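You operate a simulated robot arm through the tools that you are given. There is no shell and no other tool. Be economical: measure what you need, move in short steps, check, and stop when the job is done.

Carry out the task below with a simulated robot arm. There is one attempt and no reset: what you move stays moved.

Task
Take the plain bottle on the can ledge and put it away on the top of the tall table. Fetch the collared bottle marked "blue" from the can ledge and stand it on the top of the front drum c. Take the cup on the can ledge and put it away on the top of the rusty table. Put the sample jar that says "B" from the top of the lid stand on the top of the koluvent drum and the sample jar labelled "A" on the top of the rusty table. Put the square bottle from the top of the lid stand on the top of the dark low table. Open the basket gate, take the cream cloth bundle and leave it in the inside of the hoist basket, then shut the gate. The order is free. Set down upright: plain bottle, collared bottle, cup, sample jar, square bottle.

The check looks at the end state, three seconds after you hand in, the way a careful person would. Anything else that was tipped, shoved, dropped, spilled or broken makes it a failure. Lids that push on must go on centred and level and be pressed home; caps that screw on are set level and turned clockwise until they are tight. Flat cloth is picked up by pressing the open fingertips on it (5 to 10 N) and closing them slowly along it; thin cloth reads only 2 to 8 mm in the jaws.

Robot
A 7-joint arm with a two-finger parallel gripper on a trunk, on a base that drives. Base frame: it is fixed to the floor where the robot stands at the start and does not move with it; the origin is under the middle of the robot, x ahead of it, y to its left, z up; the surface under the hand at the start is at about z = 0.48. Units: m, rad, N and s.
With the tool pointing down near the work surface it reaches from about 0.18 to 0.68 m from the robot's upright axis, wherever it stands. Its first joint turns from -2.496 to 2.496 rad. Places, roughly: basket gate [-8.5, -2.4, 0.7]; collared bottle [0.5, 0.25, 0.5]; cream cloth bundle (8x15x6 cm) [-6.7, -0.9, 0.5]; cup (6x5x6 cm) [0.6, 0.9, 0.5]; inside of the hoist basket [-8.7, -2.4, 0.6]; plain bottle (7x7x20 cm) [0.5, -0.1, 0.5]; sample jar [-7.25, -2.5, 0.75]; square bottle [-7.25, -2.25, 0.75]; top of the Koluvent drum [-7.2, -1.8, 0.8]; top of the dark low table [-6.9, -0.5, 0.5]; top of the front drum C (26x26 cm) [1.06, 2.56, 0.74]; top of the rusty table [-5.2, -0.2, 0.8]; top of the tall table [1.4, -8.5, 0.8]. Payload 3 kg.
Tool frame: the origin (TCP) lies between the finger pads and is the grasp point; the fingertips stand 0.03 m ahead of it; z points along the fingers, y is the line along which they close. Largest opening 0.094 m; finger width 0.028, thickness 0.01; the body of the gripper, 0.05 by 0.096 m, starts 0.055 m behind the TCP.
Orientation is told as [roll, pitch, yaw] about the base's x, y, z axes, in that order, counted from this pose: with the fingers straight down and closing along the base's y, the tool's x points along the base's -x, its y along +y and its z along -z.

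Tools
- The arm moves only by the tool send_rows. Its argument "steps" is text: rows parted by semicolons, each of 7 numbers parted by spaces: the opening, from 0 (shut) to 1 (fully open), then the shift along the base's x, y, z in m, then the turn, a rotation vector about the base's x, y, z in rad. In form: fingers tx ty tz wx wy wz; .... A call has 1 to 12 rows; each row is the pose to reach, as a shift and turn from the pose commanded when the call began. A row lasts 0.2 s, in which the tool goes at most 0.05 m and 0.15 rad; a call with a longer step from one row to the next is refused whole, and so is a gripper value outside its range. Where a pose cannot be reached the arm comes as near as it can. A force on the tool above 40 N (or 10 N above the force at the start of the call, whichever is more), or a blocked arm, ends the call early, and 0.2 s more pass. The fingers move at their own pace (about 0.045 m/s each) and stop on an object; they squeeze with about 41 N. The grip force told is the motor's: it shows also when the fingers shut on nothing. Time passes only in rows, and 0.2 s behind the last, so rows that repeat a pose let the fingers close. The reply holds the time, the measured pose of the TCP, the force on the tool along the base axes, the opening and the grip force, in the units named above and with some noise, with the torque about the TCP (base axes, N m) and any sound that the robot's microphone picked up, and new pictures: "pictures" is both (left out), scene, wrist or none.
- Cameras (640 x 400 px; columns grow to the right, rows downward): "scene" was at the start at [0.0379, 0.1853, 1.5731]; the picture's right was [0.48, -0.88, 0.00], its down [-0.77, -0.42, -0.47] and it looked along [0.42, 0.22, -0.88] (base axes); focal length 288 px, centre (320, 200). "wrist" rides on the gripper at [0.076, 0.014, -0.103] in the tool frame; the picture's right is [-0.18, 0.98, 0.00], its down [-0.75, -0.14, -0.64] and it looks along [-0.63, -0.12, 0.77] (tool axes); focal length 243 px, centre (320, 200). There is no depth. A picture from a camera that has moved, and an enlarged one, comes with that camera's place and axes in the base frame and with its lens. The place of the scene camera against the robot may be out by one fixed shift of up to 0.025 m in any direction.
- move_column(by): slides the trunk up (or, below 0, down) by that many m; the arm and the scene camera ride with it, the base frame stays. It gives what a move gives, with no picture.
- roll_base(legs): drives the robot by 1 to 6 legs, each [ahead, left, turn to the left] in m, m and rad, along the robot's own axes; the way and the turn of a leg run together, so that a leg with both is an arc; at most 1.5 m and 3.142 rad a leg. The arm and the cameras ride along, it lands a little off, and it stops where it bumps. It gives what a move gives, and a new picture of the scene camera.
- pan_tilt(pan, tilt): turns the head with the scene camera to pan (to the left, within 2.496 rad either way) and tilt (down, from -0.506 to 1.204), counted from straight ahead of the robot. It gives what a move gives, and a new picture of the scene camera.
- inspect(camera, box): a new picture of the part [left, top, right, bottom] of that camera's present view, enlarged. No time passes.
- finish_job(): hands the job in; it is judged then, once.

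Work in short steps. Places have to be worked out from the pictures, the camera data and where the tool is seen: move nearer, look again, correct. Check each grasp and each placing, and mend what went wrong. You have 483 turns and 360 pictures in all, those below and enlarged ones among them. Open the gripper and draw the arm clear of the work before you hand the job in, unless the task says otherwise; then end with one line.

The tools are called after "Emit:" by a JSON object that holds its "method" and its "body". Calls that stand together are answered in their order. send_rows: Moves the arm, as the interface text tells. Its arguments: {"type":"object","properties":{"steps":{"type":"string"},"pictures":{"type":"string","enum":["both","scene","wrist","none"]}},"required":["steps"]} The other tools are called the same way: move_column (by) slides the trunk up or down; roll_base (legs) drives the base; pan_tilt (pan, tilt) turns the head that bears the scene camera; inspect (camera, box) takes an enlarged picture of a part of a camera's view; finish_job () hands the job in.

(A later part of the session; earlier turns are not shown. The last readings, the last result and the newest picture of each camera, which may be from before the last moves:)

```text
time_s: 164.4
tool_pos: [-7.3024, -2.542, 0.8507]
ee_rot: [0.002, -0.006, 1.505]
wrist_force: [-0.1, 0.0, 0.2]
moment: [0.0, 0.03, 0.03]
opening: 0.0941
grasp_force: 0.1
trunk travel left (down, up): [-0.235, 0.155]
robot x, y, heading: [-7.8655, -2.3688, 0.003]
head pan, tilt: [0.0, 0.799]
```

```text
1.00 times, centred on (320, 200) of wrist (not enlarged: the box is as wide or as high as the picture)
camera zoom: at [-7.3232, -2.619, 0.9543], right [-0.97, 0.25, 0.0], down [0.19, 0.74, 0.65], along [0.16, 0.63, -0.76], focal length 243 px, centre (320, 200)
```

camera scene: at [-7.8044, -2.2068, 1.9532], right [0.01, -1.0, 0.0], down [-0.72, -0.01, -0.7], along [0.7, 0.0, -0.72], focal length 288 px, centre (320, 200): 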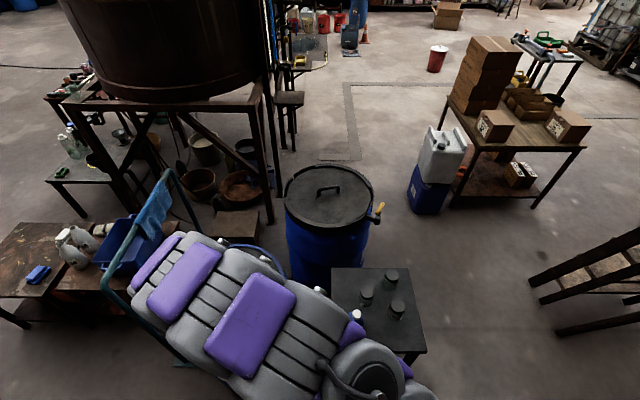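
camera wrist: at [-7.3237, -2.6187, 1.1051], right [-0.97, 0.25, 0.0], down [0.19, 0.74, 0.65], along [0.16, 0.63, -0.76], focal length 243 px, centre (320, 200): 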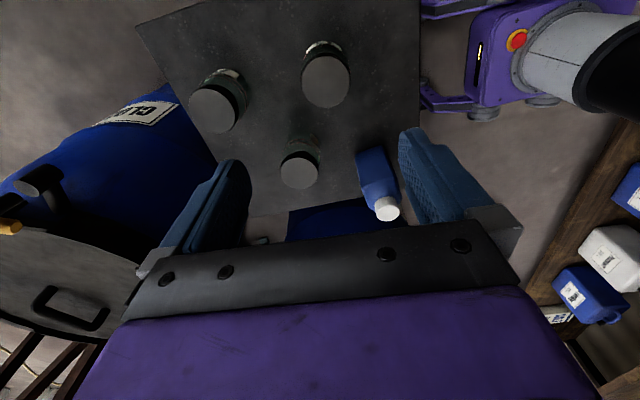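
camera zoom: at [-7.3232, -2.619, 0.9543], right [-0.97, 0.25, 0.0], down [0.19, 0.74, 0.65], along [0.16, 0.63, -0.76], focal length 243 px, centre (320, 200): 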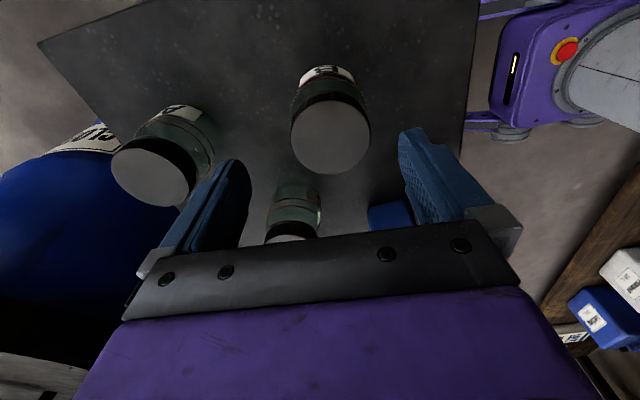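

Emit:
{"method": "send_rows", "body": {"steps": "1 -0.007 0 -0.03 0 0 0;1 -0.007 0 -0.06 0 0 0;1 -0.007 0 -0.08 0 0 0;1 -0.007 0 -0.092 0 0 0;0.4 -0.007 0 -0.092 0 0 0;0.4 -0.007 0 -0.092 0 0 0;0.4 -0.007 0 -0.092 0 0 0;0.4 -0.007 0 -0.092 0 0 0", "pictures": "wrist"}}

```text
time_s: 166.2
tool_pos: [-7.3075, -2.542, 0.7582]
ee_rot: [0.003, -0.007, 1.506]
wrist_force: [0.3, 0.8, 1.3]
moment: [-0.04, -0.04, 0.02]
opening: 0.0679
grasp_force: 41.1
trunk travel left (down, up): [-0.235, 0.155]
robot x, y, heading: [-7.8639, -2.3668, 0.006]
head pan, tilt: [0.0, 0.799]
camera wrist: at [-7.3291, -2.6179, 0.8625], right [-0.97, 0.25, 0.0], down [0.19, 0.74, 0.65], along [0.16, 0.63, -0.76], focal length 243 px, centre (320, 200)
```

wrist: 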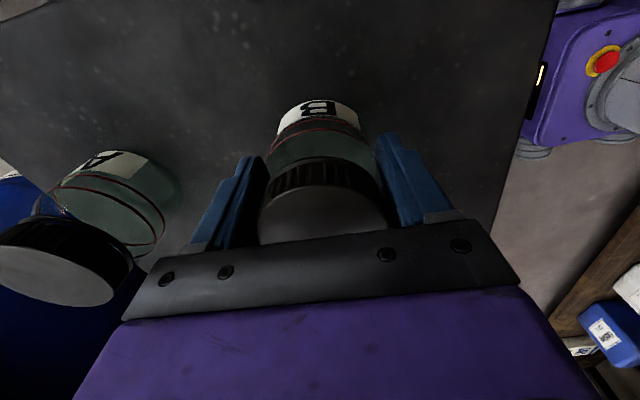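

Jar B gripped at 68 mm. I lift it and retract over the stand toward the robot.

Emit:
{"method": "send_rows", "body": {"steps": "0.4 0 0 0.03 0 0 0;0.4 0 0 0.07 0 0 0;0.4 0 0 0.11 0 0 0;0.4 0 0 0.15 0 0 0;0.4 0 0 0.19 0 0 0;0.4 0 0 0.23 0 0 0;0.4 -0.03 0.02 0.25 0 0 -0.1;0.4 -0.06 0.05 0.25 0 0 -0.24;0.4 -0.09 0.08 0.25 0 0 -0.38;0.4 -0.12 0.11 0.25 0 0 -0.52;0.4 -0.14 0.15 0.25 0 0 -0.66;0.4 -0.15 0.19 0.25 0 0 -0.8"}}

```text
time_s: 168.8
tool_pos: [-7.4593, -2.3499, 1.0095]
ee_rot: [0.001, -0.003, 0.702]
wrist_force: [-0.6, -0.8, -1.5]
moment: [0.0, 0.04, 0.02]
opening: 0.0677
grasp_force: 41.1
trunk travel left (down, up): [-0.235, 0.155]
robot x, y, heading: [-7.8655, -2.3635, 0.006]
head pan, tilt: [0.0, 0.799]
camera scene: at [-7.8038, -2.2113, 1.8035], right [0.01, -1.0, 0.0], down [-0.72, -0.01, -0.7], along [0.7, 0.0, -0.72], focal length 288 px, centre (320, 200)
camera wrist: at [-7.5284, -2.3882, 1.1133], right [-0.49, 0.87, 0.0], down [0.67, 0.38, 0.64], along [0.56, 0.32, -0.77], focal length 243 px, centre (320, 200)
```

scene: 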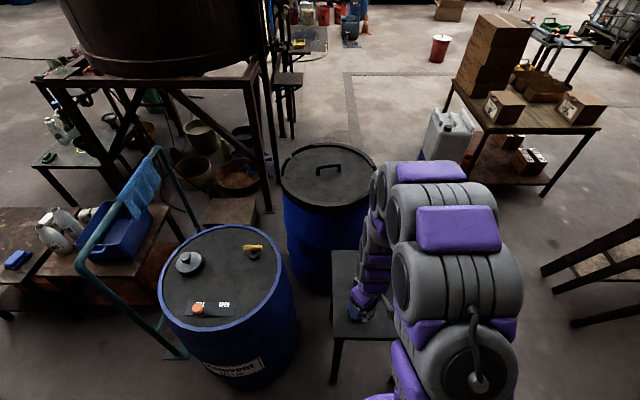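
wrist: 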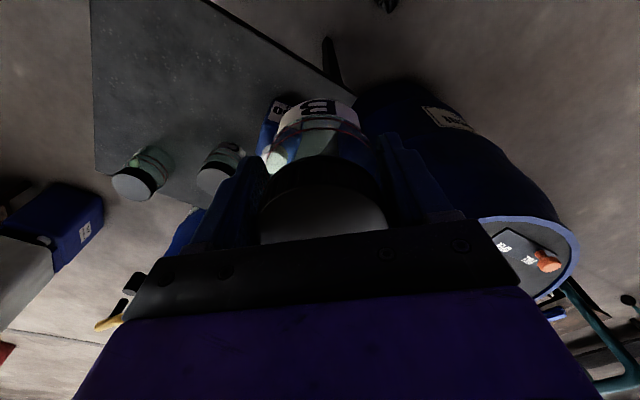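

Jar held, "B" visible. I move the base 0.32 m north to face the drum.

Emit:
{"method": "roll_base", "body": {"legs": [[0, 0.32, 0]]}}

Emit:
{"method": "send_rows", "body": {"steps": "0.4 0.02 0.0 0 0 0 -0.12;0.4 0.05 0.02 0 0 0 -0.26;0.4 0.08 0.04 0 0 0 -0.4;0.4 0.11 0.06 0 0 0 -0.54;0.4 0.12 0.08 0 0 0 -0.68;0.4 0.12 0.08 0 0 0 -0.7"}}

```text
time_s: 171.0
tool_pos: [-7.4588, -2.0425, 1.0097]
ee_rot: [0.009, -0.013, 0.695]
wrist_force: [-0.2, 0.2, -1.2]
moment: [0.03, 0.0, -0.01]
opening: 0.0681
grasp_force: 41.3
trunk travel left (down, up): [-0.235, 0.155]
robot x, y, heading: [-7.8643, -2.0382, 0.003]
head pan, tilt: [0.0, 0.799]
camera scene: at [-7.8033, -1.9182, 1.8057], right [0.0, -1.0, -0.02], down [-0.72, 0.01, -0.7], along [0.7, 0.01, -0.72], focal length 288 px, centre (320, 200)
```

scene: 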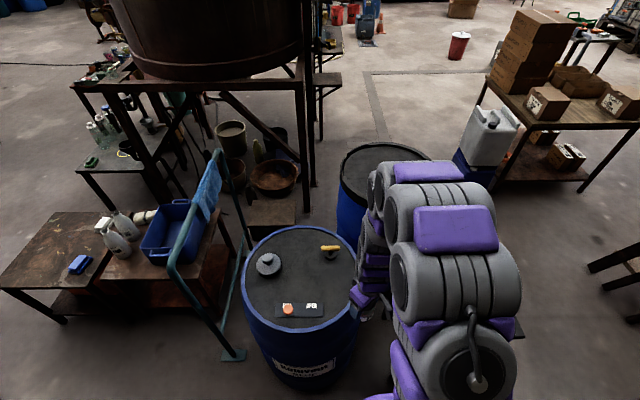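

```text
time_s: 172.4
tool_pos: [-7.3407, -1.9526, 1.0092]
ee_rot: [0.004, -0.003, -0.01]
wrist_force: [0.5, -0.4, -0.7]
moment: [0.04, 0.0, 0.01]
opening: 0.0652
grasp_force: 41.0
trunk travel left (down, up): [-0.235, 0.155]
robot x, y, heading: [-7.8643, -2.0401, -0.0]
head pan, tilt: [0.0, 0.799]
camera scene: at [-7.8025, -1.888, 1.8034], right [0.0, -1.0, 0.0], down [-0.72, 0.0, -0.7], along [0.7, 0.0, -0.72], focal length 288 px, centre (320, 200)
camera wrist: at [-7.4185, -1.9383, 1.1135], right [0.19, 0.98, 0.0], down [0.75, -0.15, 0.64], along [0.63, -0.12, -0.76], focal length 243 px, centre (320, 200)
```

scene: 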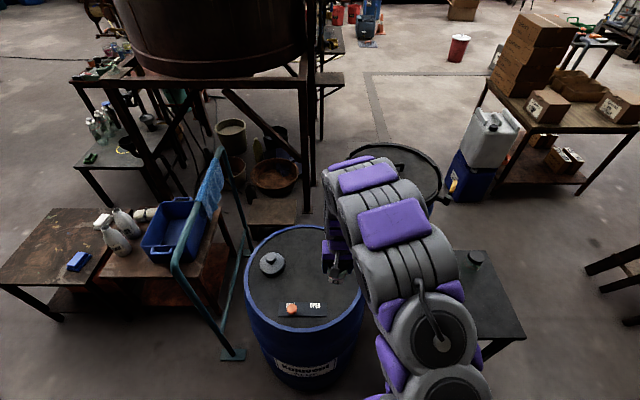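
wrist: 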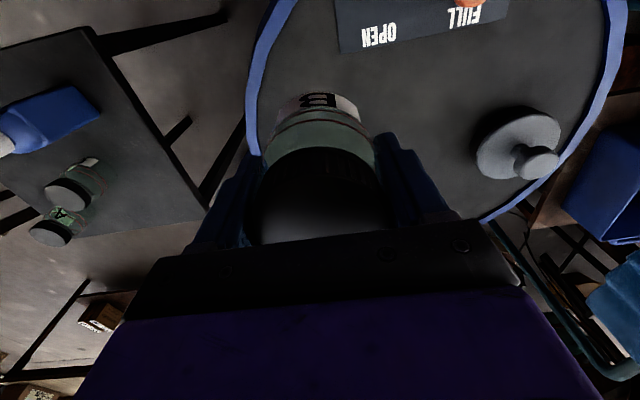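

Free spot on the drum at about (-7.27,-1.84), between placard and bung. I move over it and down to z≈0.88.

Emit:
{"method": "send_rows", "body": {"steps": "0.35 0.02 0.04 0 0 0 0;0.35 0.045 0.08 0 0 0 0;0.35 0.071 0.113 0 0 0 0;0.35 0.071 0.113 -0.04 0 0 0;0.35 0.071 0.113 -0.08 0 0 0;0.35 0.071 0.113 -0.11 0 0 0;0.35 0.071 0.113 -0.125 0 0 0"}}

```text
time_s: 174.0
tool_pos: [-7.2668, -1.8298, 0.8841]
ee_rot: [-0.005, -0.006, -0.005]
wrist_force: [-0.3, 0.1, -0.7]
moment: [0.0, -0.02, 0.02]
opening: 0.0651
grasp_force: 40.9
trunk travel left (down, up): [-0.235, 0.155]
robot x, y, heading: [-7.8658, -2.0432, -0.0]
head pan, tilt: [0.0, 0.799]
camera scene: at [-7.8015, -1.8761, 1.8026], right [0.0, -1.0, 0.01], down [-0.72, -0.01, -0.69], along [0.69, -0.01, -0.72], focal length 288 px, centre (320, 200)
camera wrist: at [-7.3453, -1.8136, 0.9872], right [0.19, 0.98, 0.0], down [0.75, -0.14, 0.65], along [0.63, -0.12, -0.76], focal length 243 px, centre (320, 200)
```

scene: 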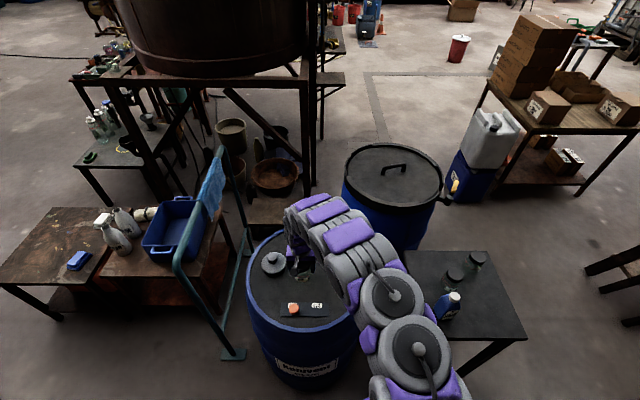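
wrist: 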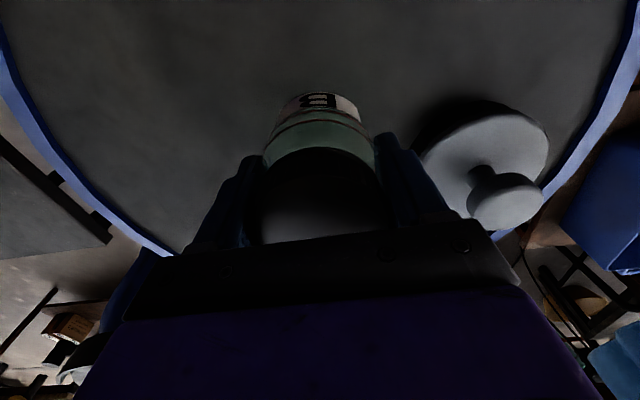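

Well placed. Lower slowly to contact.

Emit:
{"method": "send_rows", "body": {"steps": "0.35 0 0 -0.012 0 0 0;0.35 0 0 -0.02 0 0 0;0.35 0 0 -0.026 0 0 0;0.35 0 0 -0.032 0 0 0;0.35 0 0 -0.036 0 0 0;0.35 0 0 -0.04 0 0 0", "pictures": "none"}}

```text
time_s: 175.4
tool_pos: [-7.2689, -1.8371, 0.8458]
ee_rot: [-0.002, -0.006, -0.007]
wrist_force: [3.8, -8.6, 26.4]
moment: [0.03, 0.07, 0.06]
opening: 0.0663
grasp_force: 41.1
trunk travel left (down, up): [-0.235, 0.155]
robot x, y, heading: [-7.8665, -2.0394, 0.004]
head pan, tilt: [0.0, 0.799]
```

Contact. Release and lift.

Emit:
{"method": "send_rows", "body": {"steps": "0.35 0 0 0.002 0 0 0;0.9 0 0 0.002 0 0 0;0.9 0 0 0.002 0 0 0;0.9 0 0 0.002 0 0 0;0.9 0 0 0.03 0 0 0;0.9 0 0 0.06 0 0 0;0.9 0 0 0.1 0 0 0;0.9 0 0 0.14 0 0 0", "pictures": "wrist"}}

```text
time_s: 177.2
tool_pos: [-7.2737, -1.8323, 0.9853]
ee_rot: [-0.004, -0.002, -0.006]
wrist_force: [-0.5, -0.9, 0.8]
moment: [-0.02, -0.02, 0.0]
opening: 0.0846
grasp_force: 0.1
trunk travel left (down, up): [-0.235, 0.155]
robot x, y, heading: [-7.8612, -2.0398, -0.003]
head pan, tilt: [0.0, 0.799]
camera wrist: at [-7.3513, -1.8175, 1.0892], right [0.19, 0.98, 0.0], down [0.75, -0.14, 0.64], along [0.63, -0.12, -0.76], focal length 243 px, centre (320, 200)
```

wrist: 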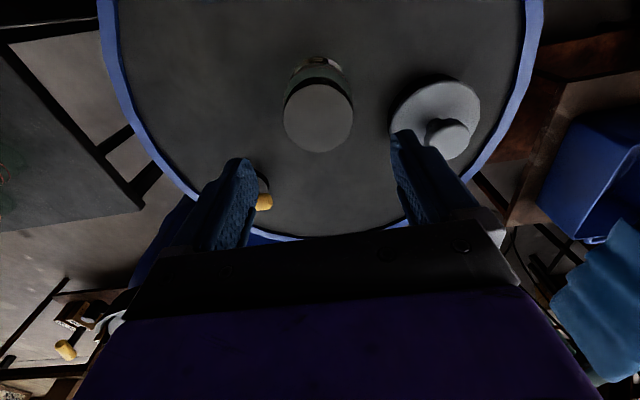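

B stands upright on the drum. Next the square bottle: I retract the hand and move the base back south.

Emit:
{"method": "send_rows", "body": {"steps": "1 -0.04 -0.02 0.01 0 0 0;1 -0.08 -0.05 0.02 0 0 0;1 -0.12 -0.08 0.02 0 0 0;1 -0.16 -0.11 0.02 0 0 0;1 -0.19 -0.14 0.02 0 0 0;1 -0.2 -0.18 0.02 0 0 0", "pictures": "none"}}

Emit:
{"method": "roll_base", "body": {"legs": [[0, -0.35, 0]]}}

Emit:
{"method": "inspect", "body": {"camera": "wrist", "box": [0, 0, 640, 400]}}

```text
refused: row 2 steps farther than a row can; nothing moved
```

```text
time_s: 179.4
tool_pos: [-7.2729, -2.1763, 0.9839]
ee_rot: [-0.009, -0.003, -0.004]
wrist_force: [-0.6, 0.1, -0.5]
moment: [0.02, 0.0, -0.01]
opening: 0.0846
grasp_force: 0.0
trunk travel left (down, up): [-0.235, 0.155]
robot x, y, heading: [-7.8667, -2.3872, 0.004]
head pan, tilt: [0.0, 0.799]
camera scene: at [-7.802, -2.2207, 1.8022], right [0.0, -1.0, 0.01], down [-0.72, -0.01, -0.69], along [0.69, -0.01, -0.72], focal length 288 px, centre (320, 200)
```

scene: 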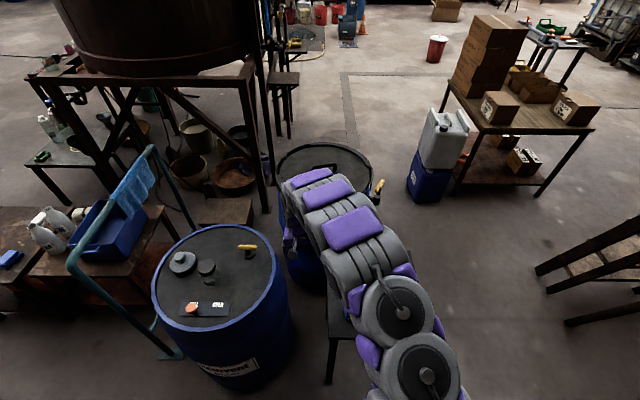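

```text
1.00 times, centred on (320, 200) of wrist (not enlarged: the box is as wide or as high as the picture)
camera zoom: at [-7.3507, -2.1607, 1.0876], right [0.19, 0.98, -0.01], down [0.75, -0.14, 0.65], along [0.63, -0.13, -0.76], focal length 243 px, centre (320, 200)
```

zoom: 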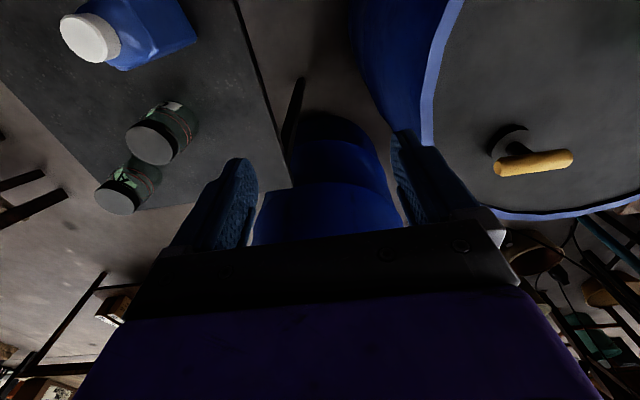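

The refusal left the arm extended, but the hand cleared the drum's handle. I now bring the hand back in front of the bottle.

Emit:
{"method": "send_rows", "body": {"steps": "1 -0.04 -0.02 0.01 0 0 0;1 -0.08 -0.04 0.02 0 0 0;1 -0.12 -0.06 0.02 0 0 0;1 -0.16 -0.08 0.02 0 0 0;1 -0.19 -0.11 0.02 0 0 0;1 -0.2 -0.15 0.02 0 0 0;1 -0.2 -0.185 0.02 0 0 0;1 -0.2 -0.185 0.02 0 0 0"}}

Emit:
{"method": "inspect", "body": {"camera": "wrist", "box": [200, 20, 440, 200]}}

```text
time_s: 181.2
tool_pos: [-7.4751, -2.3692, 1.0057]
ee_rot: [0.002, -0.005, -0.004]
wrist_force: [0.9, 0.6, -0.4]
moment: [-0.01, -0.03, 0.02]
opening: 0.0942
grasp_force: 0.1
trunk travel left (down, up): [-0.235, 0.155]
robot x, y, heading: [-7.8648, -2.3892, 0.002]
head pan, tilt: [0.0, 0.799]
camera scene: at [-7.8034, -2.238, 1.8037], right [0.0, -1.0, 0.0], down [-0.72, 0.0, -0.7], along [0.7, 0.0, -0.72], focal length 288 px, centre (320, 200)
camera wrist: at [-7.5533, -2.3552, 1.1096], right [0.19, 0.98, 0.0], down [0.75, -0.14, 0.65], along [0.63, -0.12, -0.76], focal length 243 px, centre (320, 200)
```

scene: 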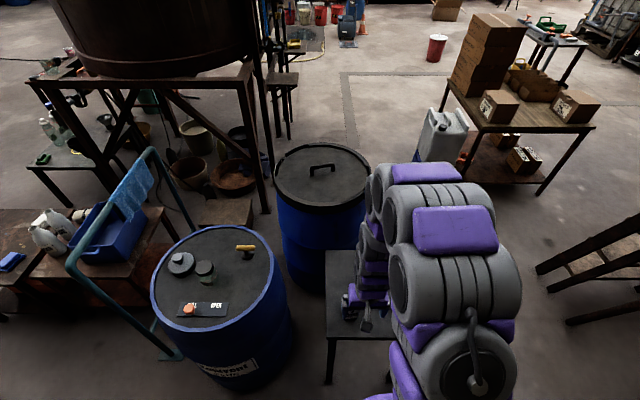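
wrist: 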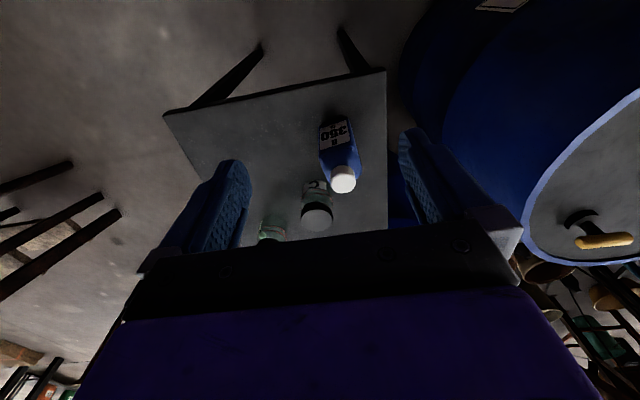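

```text
2.22 times, centred on (320, 110) of wrist
camera zoom: at [-7.5533, -2.3552, 1.1096], right [0.19, 0.98, 0.0], down [0.75, -0.14, 0.65], along [0.63, -0.12, -0.76], focal length 539 px, centre (320, 400)
```

zoom: 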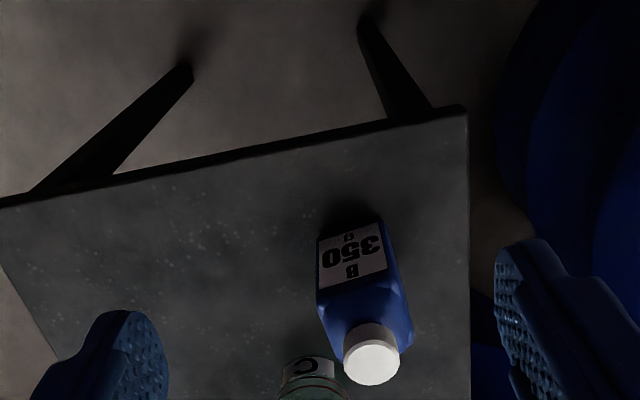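

The bottle's west face lies at x≈-7.387, centre ≈(-7.364,-2.363), 52 mm wide along y, cap top ≈0.85. I move above it and down to TCP z≈0.805 so the palm clears the cap.

Emit:
{"method": "send_rows", "body": {"steps": "1 0.04 0.003 -0.01 0 0 0;1 0.08 0.005 -0.02 0 0 0;1 0.111 0.006 -0.04 0 0 0;1 0.111 0.006 -0.08 0 0 0;1 0.111 0.006 -0.1 0 0 0", "pictures": "wrist"}}

```text
time_s: 182.4
tool_pos: [-7.3625, -2.3635, 0.909]
ee_rot: [0.002, -0.004, -0.005]
wrist_force: [0.2, -0.4, 0.2]
moment: [-0.02, 0.02, -0.01]
opening: 0.0939
grasp_force: 0.0
trunk travel left (down, up): [-0.235, 0.155]
robot x, y, heading: [-7.8652, -2.3883, 0.002]
head pan, tilt: [0.0, 0.799]
camera wrist: at [-7.441, -2.3492, 1.0126], right [0.19, 0.98, 0.0], down [0.75, -0.14, 0.65], along [0.63, -0.12, -0.76], focal length 243 px, centre (320, 200)
```

wrist: 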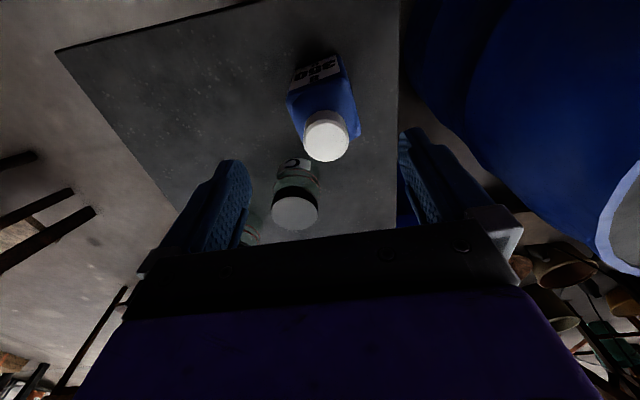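

Cap top comes out at z≈0.86, so I grasp at TCP z≈0.818.

Emit:
{"method": "send_rows", "body": {"steps": "1 -0.003 0.002 -0.03 0 0 0;1 -0.003 0.002 -0.06 0 0 0;1 -0.003 0.002 -0.08 0 0 0;1 -0.003 0.002 -0.091 0 0 0;0.4 -0.003 0.002 -0.091 0 0 0;0.4 -0.003 0.002 -0.091 0 0 0;0.4 -0.003 0.002 -0.091 0 0 0;0.4 -0.003 0.002 -0.091 0 0 0", "pictures": "wrist"}}

```text
time_s: 184.2
tool_pos: [-7.3679, -2.3619, 0.817]
ee_rot: [0.002, -0.005, -0.004]
wrist_force: [0.1, -0.3, -0.3]
moment: [0.11, 0.07, -0.06]
opening: 0.0556
grasp_force: 40.6
trunk travel left (down, up): [-0.235, 0.155]
robot x, y, heading: [-7.8664, -2.3867, 0.003]
head pan, tilt: [0.0, 0.799]
camera wrist: at [-7.4453, -2.3483, 0.9222], right [0.19, 0.98, 0.0], down [0.75, -0.14, 0.65], along [0.63, -0.12, -0.76], focal length 243 px, centre (320, 200)
```

wrist: 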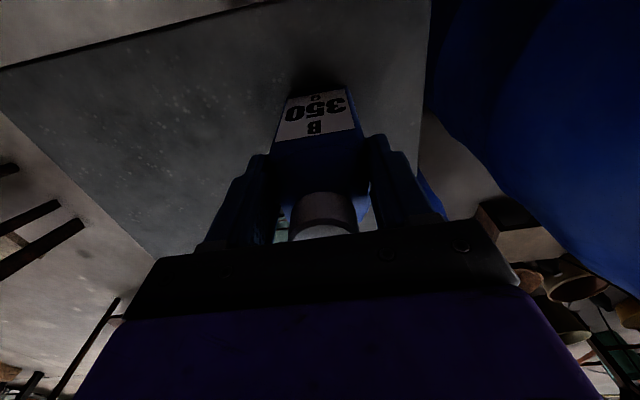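

Gripped at 55.6 mm. Lift slowly and retract.

Emit:
{"method": "send_rows", "body": {"steps": "0.4 0 0 0.015 0 0 0;0.4 0 0 0.04 0 0 0;0.4 0 0 0.07 0 0 0;0.4 0 0 0.11 0 0 0;0.4 0 0 0.15 0 0 0;0.4 0 0 0.19 0 0 0;0.4 0 0 0.23 0 0 0;0.4 -0.04 0 0.24 0 0 0;0.4 -0.08 0 0.24 0 0 0;0.4 -0.11 0 0.24 0 0 0", "pictures": "wrist"}}

```text
time_s: 186.4
tool_pos: [-7.4749, -2.3608, 1.0556]
ee_rot: [0.004, -0.005, -0.004]
wrist_force: [0.3, 0.3, -3.7]
moment: [0.05, 0.01, -0.01]
opening: 0.0556
grasp_force: 40.9
trunk travel left (down, up): [-0.235, 0.155]
robot x, y, heading: [-7.8703, -2.3902, 0.0]
head pan, tilt: [0.0, 0.799]
camera wrist: at [-7.5538, -2.3462, 1.1587], right [0.19, 0.98, 0.0], down [0.75, -0.14, 0.65], along [0.64, -0.12, -0.76], focal length 243 px, centre (320, 200)
```

wrist: 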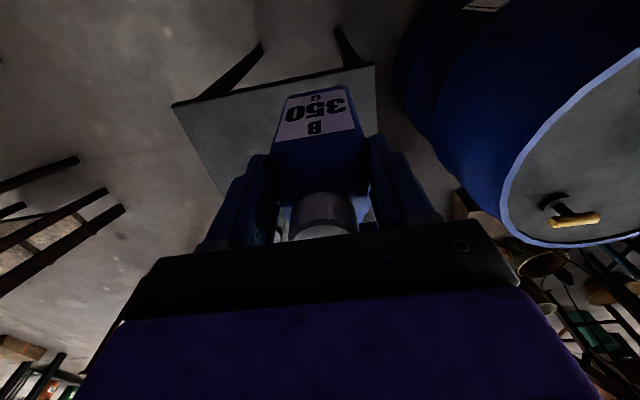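

I retract further so nothing sweeps over the teal frame, then drive north to face the dark low table.

Emit:
{"method": "send_rows", "body": {"steps": "0.4 -0.04 0 0.03 0 0 0;0.4 -0.08 0 0.06 0 0 0;0.4 -0.1 0 0.09 0 0 0", "pictures": "none"}}

Emit:
{"method": "roll_base", "body": {"legs": [[0, 1.0, 0], [0, 0.85, 0]]}}

```text
time_s: 187.2
tool_pos: [-7.543, -2.3546, 1.1569]
ee_rot: [0.001, -0.003, -0.002]
wrist_force: [-0.8, 0.1, -3.1]
moment: [0.01, 0.04, -0.02]
opening: 0.0555
grasp_force: 41.1
out of reach, approached as far as the arm can: row 2, 3
trunk travel left (down, up): [-0.235, 0.155]
robot x, y, heading: [-7.8651, -2.3902, -0.003]
head pan, tilt: [0.0, 0.799]
```

```text
time_s: 196.6
tool_pos: [-7.5817, -0.5065, 1.1557]
ee_rot: [0.009, -0.003, 0.018]
wrist_force: [0.0, 0.7, -3.6]
moment: [-0.05, 0.02, 0.01]
opening: 0.0554
grasp_force: 41.2
trunk travel left (down, up): [-0.235, 0.155]
robot x, y, heading: [-7.9084, -0.5391, 0.021]
head pan, tilt: [0.0, 0.799]
camera scene: at [-7.8483, -0.3988, 1.8046], right [0.02, -1.0, -0.01], down [-0.72, -0.01, -0.7], along [0.7, 0.02, -0.72], focal length 288 px, centre (320, 200)
```

scene: 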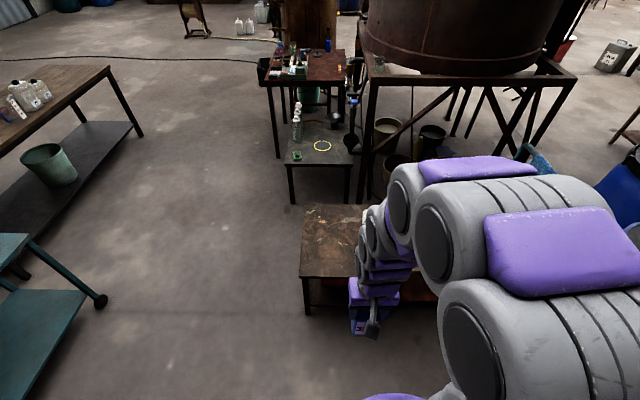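

The dark low table spans x -7.12…-6.62, y≥…-0.28. I drive 0.38 ahead and lower the trunk.

Emit:
{"method": "roll_base", "body": {"legs": [[0.38, 0.0, -0.02]]}}

Emit:
{"method": "move_column", "body": {"by": -0.16}}

Emit:
{"method": "inspect", "body": {"camera": "wrist", "box": [0, 0, 640, 400]}}

Emit:
{"method": "pan_tilt", "body": {"pan": -0.1, "tilt": 1.0}}

```text
time_s: 198.9
tool_pos: [-7.2037, -0.5007, 1.1555]
ee_rot: [0.004, -0.002, 0.004]
wrist_force: [0.4, -0.1, -3.6]
moment: [-0.02, 0.04, 0.0]
opening: 0.0556
grasp_force: 40.9
trunk travel left (down, up): [-0.235, 0.155]
robot x, y, heading: [-7.5262, -0.5362, 0.007]
head pan, tilt: [0.0, 0.799]
camera scene: at [-7.4668, -0.3852, 1.8039], right [0.01, -1.0, 0.0], down [-0.72, -0.01, -0.7], along [0.7, 0.01, -0.72], focal length 288 px, centre (320, 200)
```

scene: 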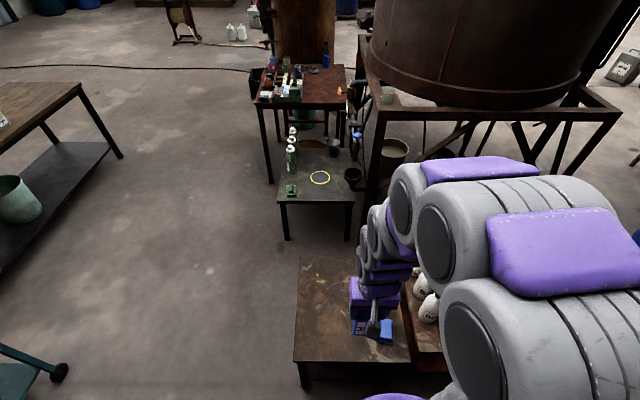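

```text
time_s: 200.8
tool_pos: [-7.2029, -0.4994, 0.9967]
ee_rot: [0.003, -0.001, 0.005]
wrist_force: [0.5, 0.2, -3.4]
moment: [-0.01, -0.03, 0.02]
opening: 0.0556
grasp_force: 41.4
trunk travel left (down, up): [-0.075, 0.315]
robot x, y, heading: [-7.5274, -0.5319, 0.01]
head pan, tilt: [0.0, 0.799]
```

```text
1.00 times, centred on (320, 200) of wrist (not enlarged: the box is as wide or as high as the picture)
camera zoom: at [-7.2821, -0.4855, 1.1008], right [0.18, 0.98, 0.0], down [0.75, -0.14, 0.64], along [0.63, -0.11, -0.77], focal length 243 px, centre (320, 200)
```

zoom: 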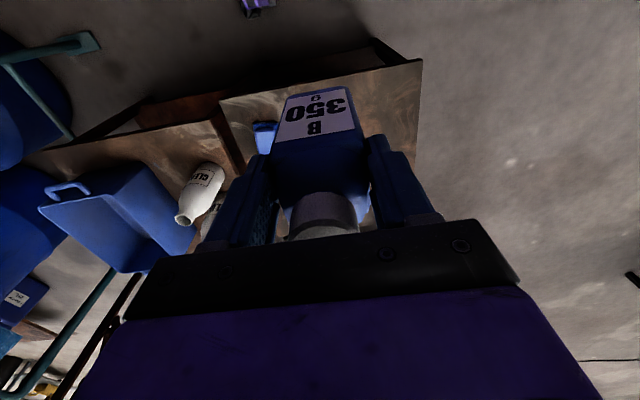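

```text
time_s: 201.5
tool_pos: [-7.2042, -0.4995, 0.9957]
ee_rot: [0.005, -0.002, 0.005]
wrist_force: [0.4, 0.3, -3.4]
moment: [-0.02, 0.04, 0.0]
opening: 0.0555
grasp_force: 40.8
trunk travel left (down, up): [-0.075, 0.315]
robot x, y, heading: [-7.5296, -0.5337, 0.01]
head pan, tilt: [-0.099, 1.0]
camera scene: at [-7.4793, -0.3903, 1.6287], right [-0.09, -1.0, 0.0], down [-0.84, 0.07, -0.54], along [0.54, -0.05, -0.84], focal length 288 px, centre (320, 200)
```

scene: 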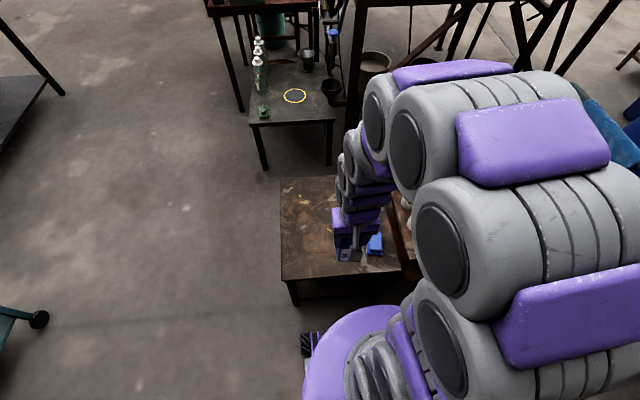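

Pad at (-7.03,-0.68); free area around (-6.95,-0.42). I carry the bottle there and lower to about 5 cm above.

Emit:
{"method": "send_rows", "body": {"steps": "0.4 0.045 0.015 0 0 0 0;0.4 0.09 0.03 0 0 0 0;0.4 0.135 0.045 0 0 0 0;0.4 0.18 0.06 0 0 0 0;0.4 0.22 0.07 -0.02 0 0 0;0.4 0.25 0.075 -0.05 0 0 0;0.4 0.25 0.075 -0.1 0 0 0;0.4 0.25 0.075 -0.15 0 0 0;0.4 0.25 0.075 -0.2 0 0 0;0.4 0.25 0.075 -0.25 0 0 0;0.4 0.25 0.075 -0.3 0 0 0;0.4 0.25 0.075 -0.33 0 0 0"}}

```text
time_s: 204.1
tool_pos: [-6.9545, -0.4227, 0.6653]
ee_rot: [0.004, -0.006, 0.005]
wrist_force: [0.1, -0.9, -4.0]
moment: [0.04, 0.04, 0.0]
opening: 0.0556
grasp_force: 40.8
trunk travel left (down, up): [-0.075, 0.315]
robot x, y, heading: [-7.5285, -0.5333, 0.008]
head pan, tilt: [-0.099, 1.0]
camera scene: at [-7.4758, -0.3891, 1.6285], right [-0.09, -1.0, 0.0], down [-0.84, 0.07, -0.54], along [0.54, -0.05, -0.84], focal length 288 px, centre (320, 200)
camera wrist: at [-7.0324, -0.4081, 0.7701], right [0.18, 0.98, 0.0], down [0.75, -0.14, 0.64], along [0.63, -0.11, -0.76], focal length 243 px, centre (320, 200)
```

scene: 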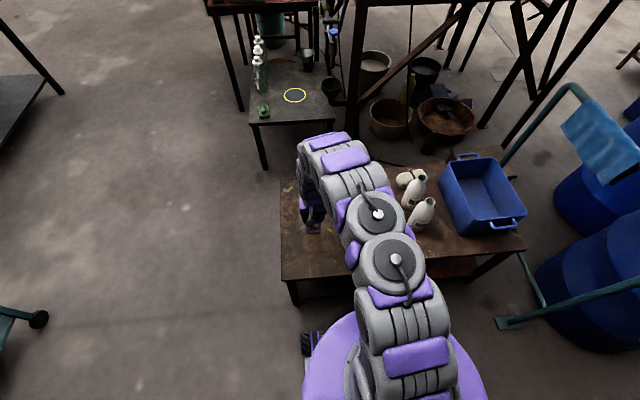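
wrist: 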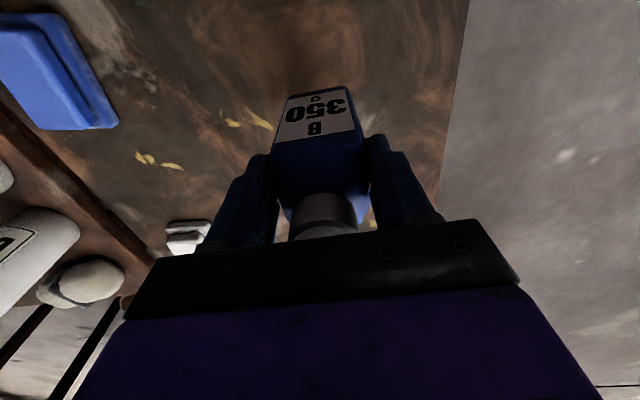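

Emit:
{"method": "send_rows", "body": {"steps": "0.4 0 0 -0.025 0 0 0;0.4 0 0 -0.04 0 0 0;0.4 0 0 -0.048 0 0 0;0.4 0 0 -0.052 0 0 0;0.4 0 0 -0.056 0 0 0;0.4 0 0 -0.06 0 0 0", "pictures": "none"}}

```text
time_s: 205.4
tool_pos: [-6.9521, -0.4237, 0.6128]
ee_rot: [0.003, -0.008, 0.005]
wrist_force: [-3.4, -0.6, 15.0]
moment: [-0.46, 0.51, -0.13]
opening: 0.056
grasp_force: 36.0
trunk travel left (down, up): [-0.075, 0.315]
robot x, y, heading: [-7.5276, -0.5408, 0.007]
head pan, tilt: [-0.099, 1.0]
stopped in row 6: the force on the tool passed its limit at 78 N (the readings are from after the stop); the commanded pose is now the measured one
```

Contact reached. I release and lift.

Emit:
{"method": "send_rows", "body": {"steps": "0.4 0 0 0.001 0 0 0;0.8 0 0 0.001 0 0 0;0.8 0 0 0.001 0 0 0;0.8 0 0 0.001 0 0 0;0.8 0 0 0.03 0 0 0;0.8 0 0 0.07 0 0 0;0.8 0 0 0.11 0 0 0;0.8 0 0 0.15 0 0 0;0.8 -0.03 0 0.19 0 0 0;0.8 -0.06 0 0.22 0 0 0"}}

```text
time_s: 207.6
tool_pos: [-7.0128, -0.4226, 0.8323]
ee_rot: [0.003, -0.008, 0.005]
wrist_force: [-0.3, -0.8, -0.5]
moment: [0.01, 0.01, 0.03]
opening: 0.0751
grasp_force: 0.1
trunk travel left (down, up): [-0.075, 0.315]
robot x, y, heading: [-7.5304, -0.5344, 0.011]
head pan, tilt: [-0.099, 1.0]
camera scene: at [-7.4791, -0.3895, 1.6286], right [-0.09, -1.0, 0.0], down [-0.84, 0.07, -0.54], along [0.54, -0.05, -0.84], focal length 288 px, centre (320, 200)
camera wrist: at [-7.092, -0.4092, 0.9354], right [0.18, 0.98, 0.01], down [0.75, -0.14, 0.65], along [0.64, -0.11, -0.76], focal length 243 px, centre (320, 200)
```

scene: 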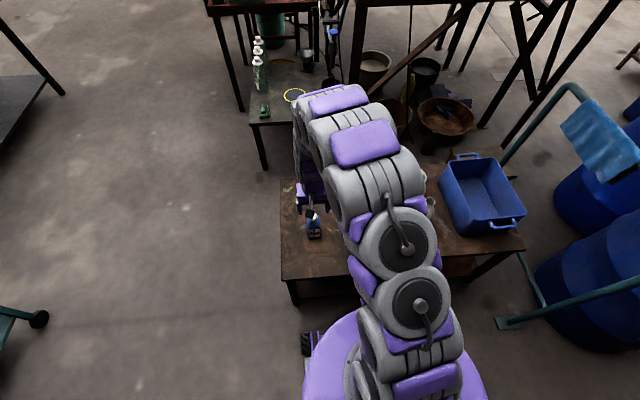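
wrist: 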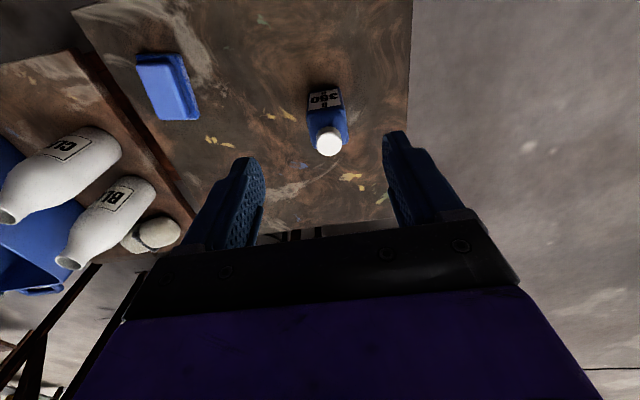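

The bottle stands upright. Now the basket gate: I retract, back into the aisle, drive south and turn west to look at it.

Emit:
{"method": "send_rows", "body": {"steps": "0.8 -0.04 -0.02 0.04 0 0 0;0.8 -0.08 -0.04 0.06 0 0 0;0.8 -0.12 -0.06 0.1 0 0 0;0.8 -0.16 -0.08 0.14 0 0 0;0.8 -0.17 -0.08 0.18 0 0 0", "pictures": "none"}}

Emit:
{"method": "roll_base", "body": {"legs": [[-0.35, 0, 0], [0, -0.95, 0], [0, -0.8, 0]]}}

Emit:
{"method": "pan_tilt", "body": {"pan": 2.3, "tilt": 0.8}}

```text
refused: row 1 steps farther than a row can; nothing moved
```

```text
time_s: 216.3
tool_pos: [-7.3689, -1.7193, 0.8343]
ee_rot: [0.005, -0.012, 0.007]
wrist_force: [-0.4, -0.5, 0.1]
moment: [0.03, 0.0, 0.03]
opening: 0.0753
grasp_force: 0.9
trunk travel left (down, up): [-0.075, 0.315]
robot x, y, heading: [-7.8776, -1.8333, 0.004]
head pan, tilt: [-0.099, 1.0]
stopped in leg 3: the force on the tool passed its limit at 69 N (the readings are from after the stop); the commanded pose is now the measured one
camera scene: at [-7.831, -1.6638, 1.6266], right [-0.09, -1.0, 0.02], down [-0.84, 0.07, -0.54], along [0.54, -0.06, -0.84], focal length 288 px, centre (320, 200)
```

scene: 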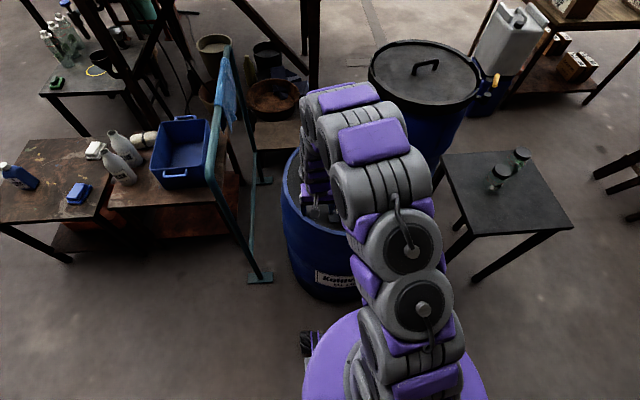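

```text
time_s: 218.5
tool_pos: [-7.3692, -1.7215, 0.8338]
ee_rot: [0.006, -0.013, 0.003]
wrist_force: [-0.3, -3.9, 10.6]
moment: [-0.55, 0.13, 0.07]
opening: 0.0773
grasp_force: 2.4
trunk travel left (down, up): [-0.075, 0.315]
robot x, y, heading: [-7.8789, -1.8305, 0.01]
head pan, tilt: [2.3, 0.799]
camera scene: at [-7.955, -1.6208, 1.644], right [0.74, 0.67, 0.0], down [0.48, -0.53, -0.7], along [-0.47, 0.52, -0.72], focal length 288 px, centre (320, 200)
```

scene: 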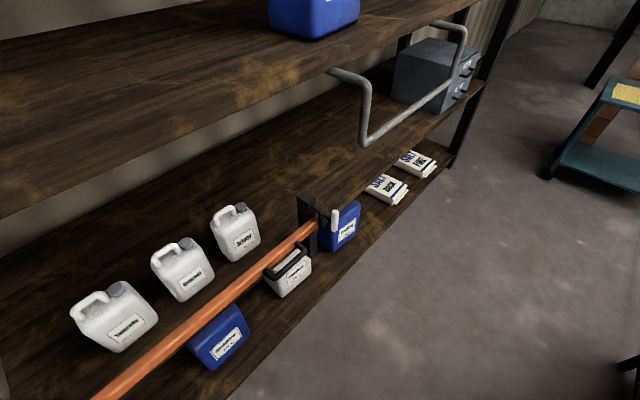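

A refused row left the arm extended and the hand touched something on the drum. I must look before moving.

Emit:
{"method": "inspect", "body": {"camera": "wrist", "box": [0, 0, 640, 400]}}

Emit:
{"method": "pan_tilt", "body": {"pan": 0.1, "tilt": 1.0}}

Emit:
{"method": "inspect", "body": {"camera": "scene", "box": [270, 130, 430, 280]}}

```text
1.00 times, centred on (320, 200) of wrist (not enlarged: the box is as wide or as high as the picture)
camera zoom: at [-7.448, -1.7074, 0.9378], right [0.18, 0.98, 0.01], down [0.75, -0.14, 0.65], along [0.64, -0.11, -0.76], focal length 243 px, centre (320, 200)
```

zoom: 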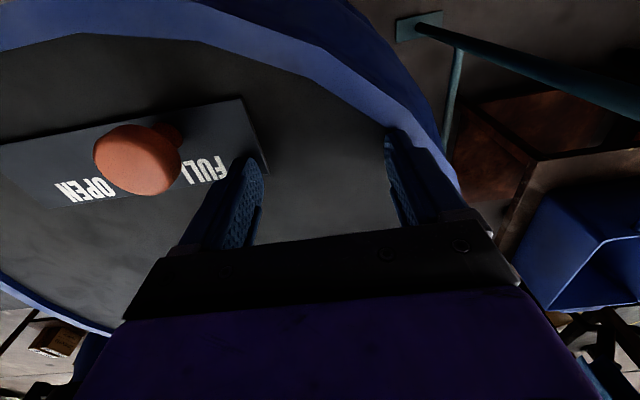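

```text
time_s: 220.6
tool_pos: [-7.3684, -1.7219, 0.8348]
ee_rot: [0.006, -0.014, 0.006]
wrist_force: [-1.9, -2.8, 10.2]
moment: [-0.53, 0.19, -0.04]
opening: 0.0768
grasp_force: 1.6
trunk travel left (down, up): [-0.075, 0.315]
robot x, y, heading: [-7.8816, -1.8311, 0.008]
head pan, tilt: [0.099, 1.0]
camera scene: at [-7.8316, -1.6744, 1.6288], right [0.11, -0.99, 0.0], down [-0.84, -0.09, -0.54], along [0.54, 0.06, -0.84], focal length 288 px, centre (320, 200)
```

scene: 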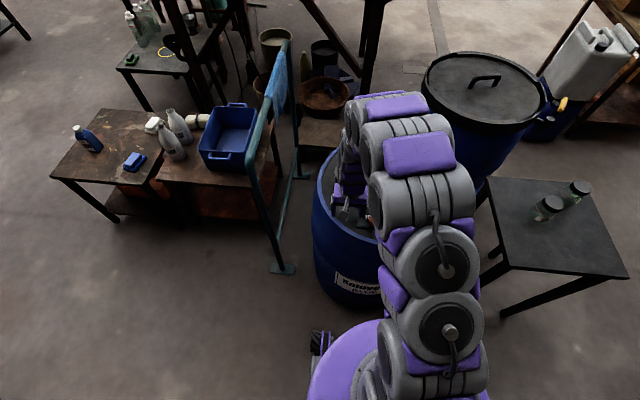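

```text
2.67 times, centred on (350, 205) of scene
camera zoom: at [-7.8316, -1.6744, 1.6288], right [0.11, -0.99, 0.0], down [-0.84, -0.09, -0.54], along [0.54, 0.06, -0.84], focal length 767 px, centre (240, 187)
```

zoom: 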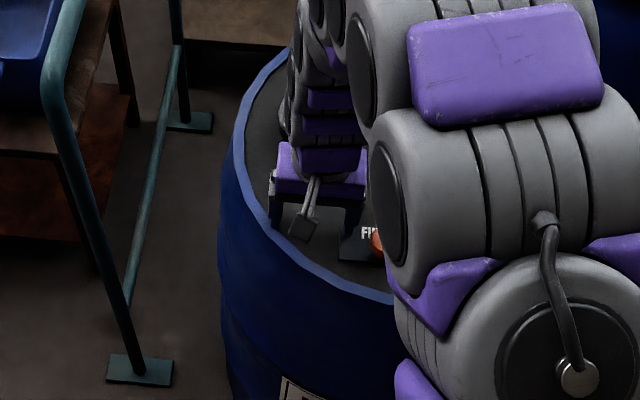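

The finger only rode over the drum rim onto the placard edge. I lift straight up gently.

Emit:
{"method": "send_rows", "body": {"steps": "0.8 0 0.005 0.02 0 0 0;0.8 0 0.005 0.05 0 0 0;0.8 0 0.005 0.09 0 0 0;0.8 0 0.005 0.13 0 0 0;0.8 0 0.005 0.17 0 0 0"}}

```text
time_s: 221.8
tool_pos: [-7.3682, -1.7155, 1.0078]
ee_rot: [0.006, -0.012, 0.006]
wrist_force: [-0.3, -0.9, -0.2]
moment: [-0.02, 0.02, 0.0]
opening: 0.0754
grasp_force: 0.0
trunk travel left (down, up): [-0.075, 0.315]
robot x, y, heading: [-7.8781, -1.8321, 0.008]
head pan, tilt: [0.099, 1.0]
camera scene: at [-7.8314, -1.6736, 1.6286], right [0.11, -0.99, 0.0], down [-0.84, -0.09, -0.54], along [0.54, 0.06, -0.84], focal length 288 px, centre (320, 200)
camera wrist: at [-7.4472, -1.7017, 1.11], right [0.18, 0.98, 0.01], down [0.75, -0.14, 0.65], along [0.64, -0.11, -0.76], focal length 243 px, centre (320, 200)
```

scene: 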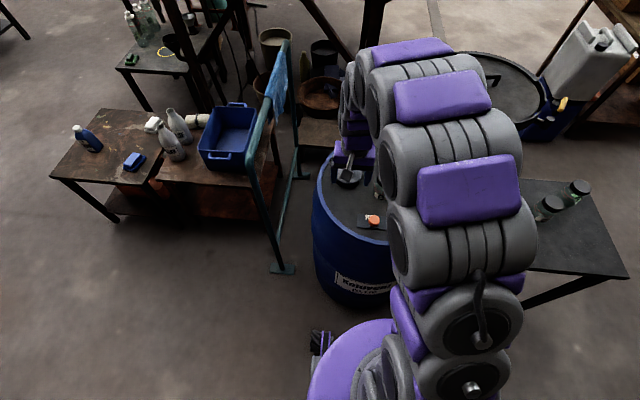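
wrist: 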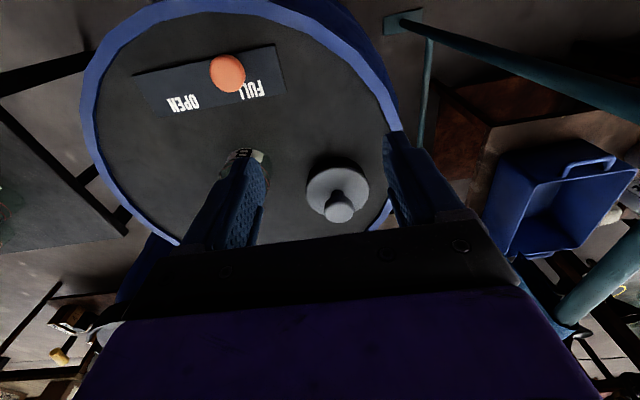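

Drum, placard, bung and jar B appear unmoved. I retract the arm properly.

Emit:
{"method": "send_rows", "body": {"steps": "0.8 -0.04 0 0.02 0 0 0;0.8 -0.08 0 0.04 0 0 0;0.8 -0.12 0 0.05 0 0 0;0.8 -0.15 0 0.06 0 0 0;0.8 -0.17 0 0.06 0 0 0", "pictures": "none"}}

```text
time_s: 223.0
tool_pos: [-7.5418, -1.7171, 1.0654]
ee_rot: [0.006, -0.012, 0.006]
wrist_force: [-0.3, 0.5, -0.2]
moment: [0.01, 0.04, 0.01]
opening: 0.0754
grasp_force: 0.0
trunk travel left (down, up): [-0.075, 0.315]
robot x, y, heading: [-7.879, -1.8322, 0.01]
head pan, tilt: [0.099, 1.0]
```

I drive south 0.55 m, then turn right to face west toward the basket.

Emit:
{"method": "roll_base", "body": {"legs": [[0.05, -0.55, 0], [0, 0, -1.57]]}}

Emit:
{"method": "pan_tilt", "body": {"pan": -1.3, "tilt": 0.8}}

```text
time_s: 229.9
tool_pos: [-7.7046, -2.7204, 1.0646]
ee_rot: [0.006, -0.015, -1.539]
wrist_force: [-1.2, -0.6, 0.6]
moment: [-0.03, -0.03, 0.0]
opening: 0.0753
grasp_force: 0.0
trunk travel left (down, up): [-0.075, 0.315]
robot x, y, heading: [-7.8297, -2.3844, -1.543]
head pan, tilt: [0.099, 1.0]
camera scene: at [-7.6704, -2.4108, 1.6286], right [-0.99, -0.13, 0.0], down [-0.11, 0.83, -0.54], along [0.07, -0.53, -0.84], focal length 288 px, centre (320, 200)
```

scene: 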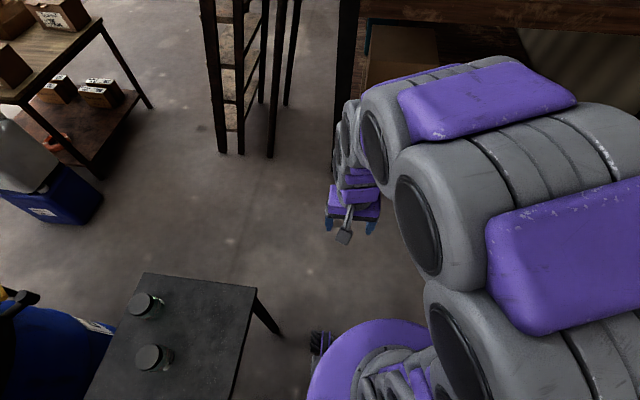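

```text
time_s: 231.5
tool_pos: [-7.704, -2.7199, 1.0641]
ee_rot: [0.006, -0.013, -1.541]
wrist_force: [0.3, -0.1, -1.6]
moment: [0.0, 0.0, -0.01]
opening: 0.0754
grasp_force: 0.1
trunk travel left (down, up): [-0.075, 0.315]
robot x, y, heading: [-7.8264, -2.3867, -1.535]
head pan, tilt: [-1.3, 0.799]
camera scene: at [-7.7565, -2.3659, 1.6439], right [-0.3, 0.95, 0.0], down [0.68, 0.22, -0.7], along [-0.67, -0.21, -0.72], focal length 288 px, centre (320, 200)
```

scene: 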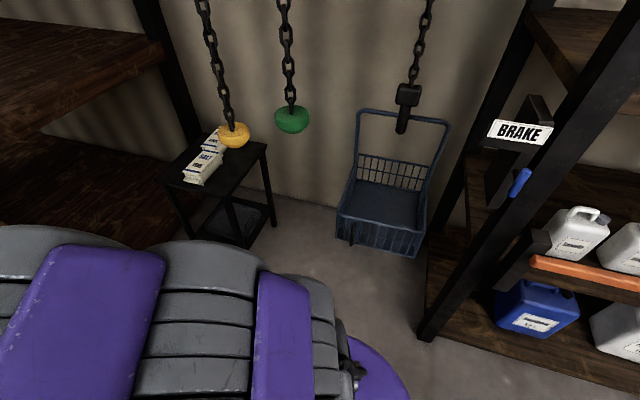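

Now the basket is visible. I enlarge it to understand the gate.

Emit:
{"method": "inspect", "body": {"camera": "scene", "box": [320, 90, 460, 270]}}

Emit:
{"method": "inspect", "body": {"camera": "scene", "box": [400, 60, 600, 260]}}

```text
2.22 times, centred on (390, 180) of scene
camera zoom: at [-7.7565, -2.3659, 1.6439], right [-0.3, 0.95, 0.0], down [0.68, 0.22, -0.7], along [-0.67, -0.21, -0.72], focal length 639 px, centre (164, 244)
```

zoom: 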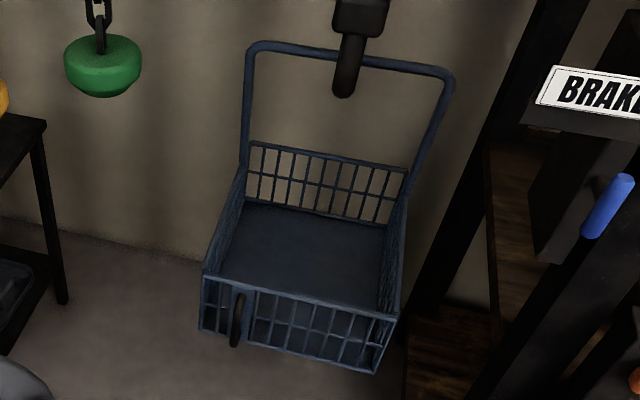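

```text
2.00 times, centred on (500, 160) of scene
camera zoom: at [-7.7565, -2.3659, 1.6439], right [-0.3, 0.95, 0.0], down [0.68, 0.22, -0.7], along [-0.67, -0.21, -0.72], focal length 575 px, centre (-40, 280)
```

zoom: 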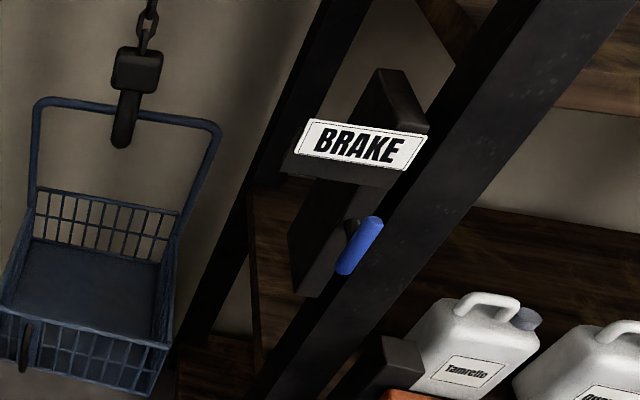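

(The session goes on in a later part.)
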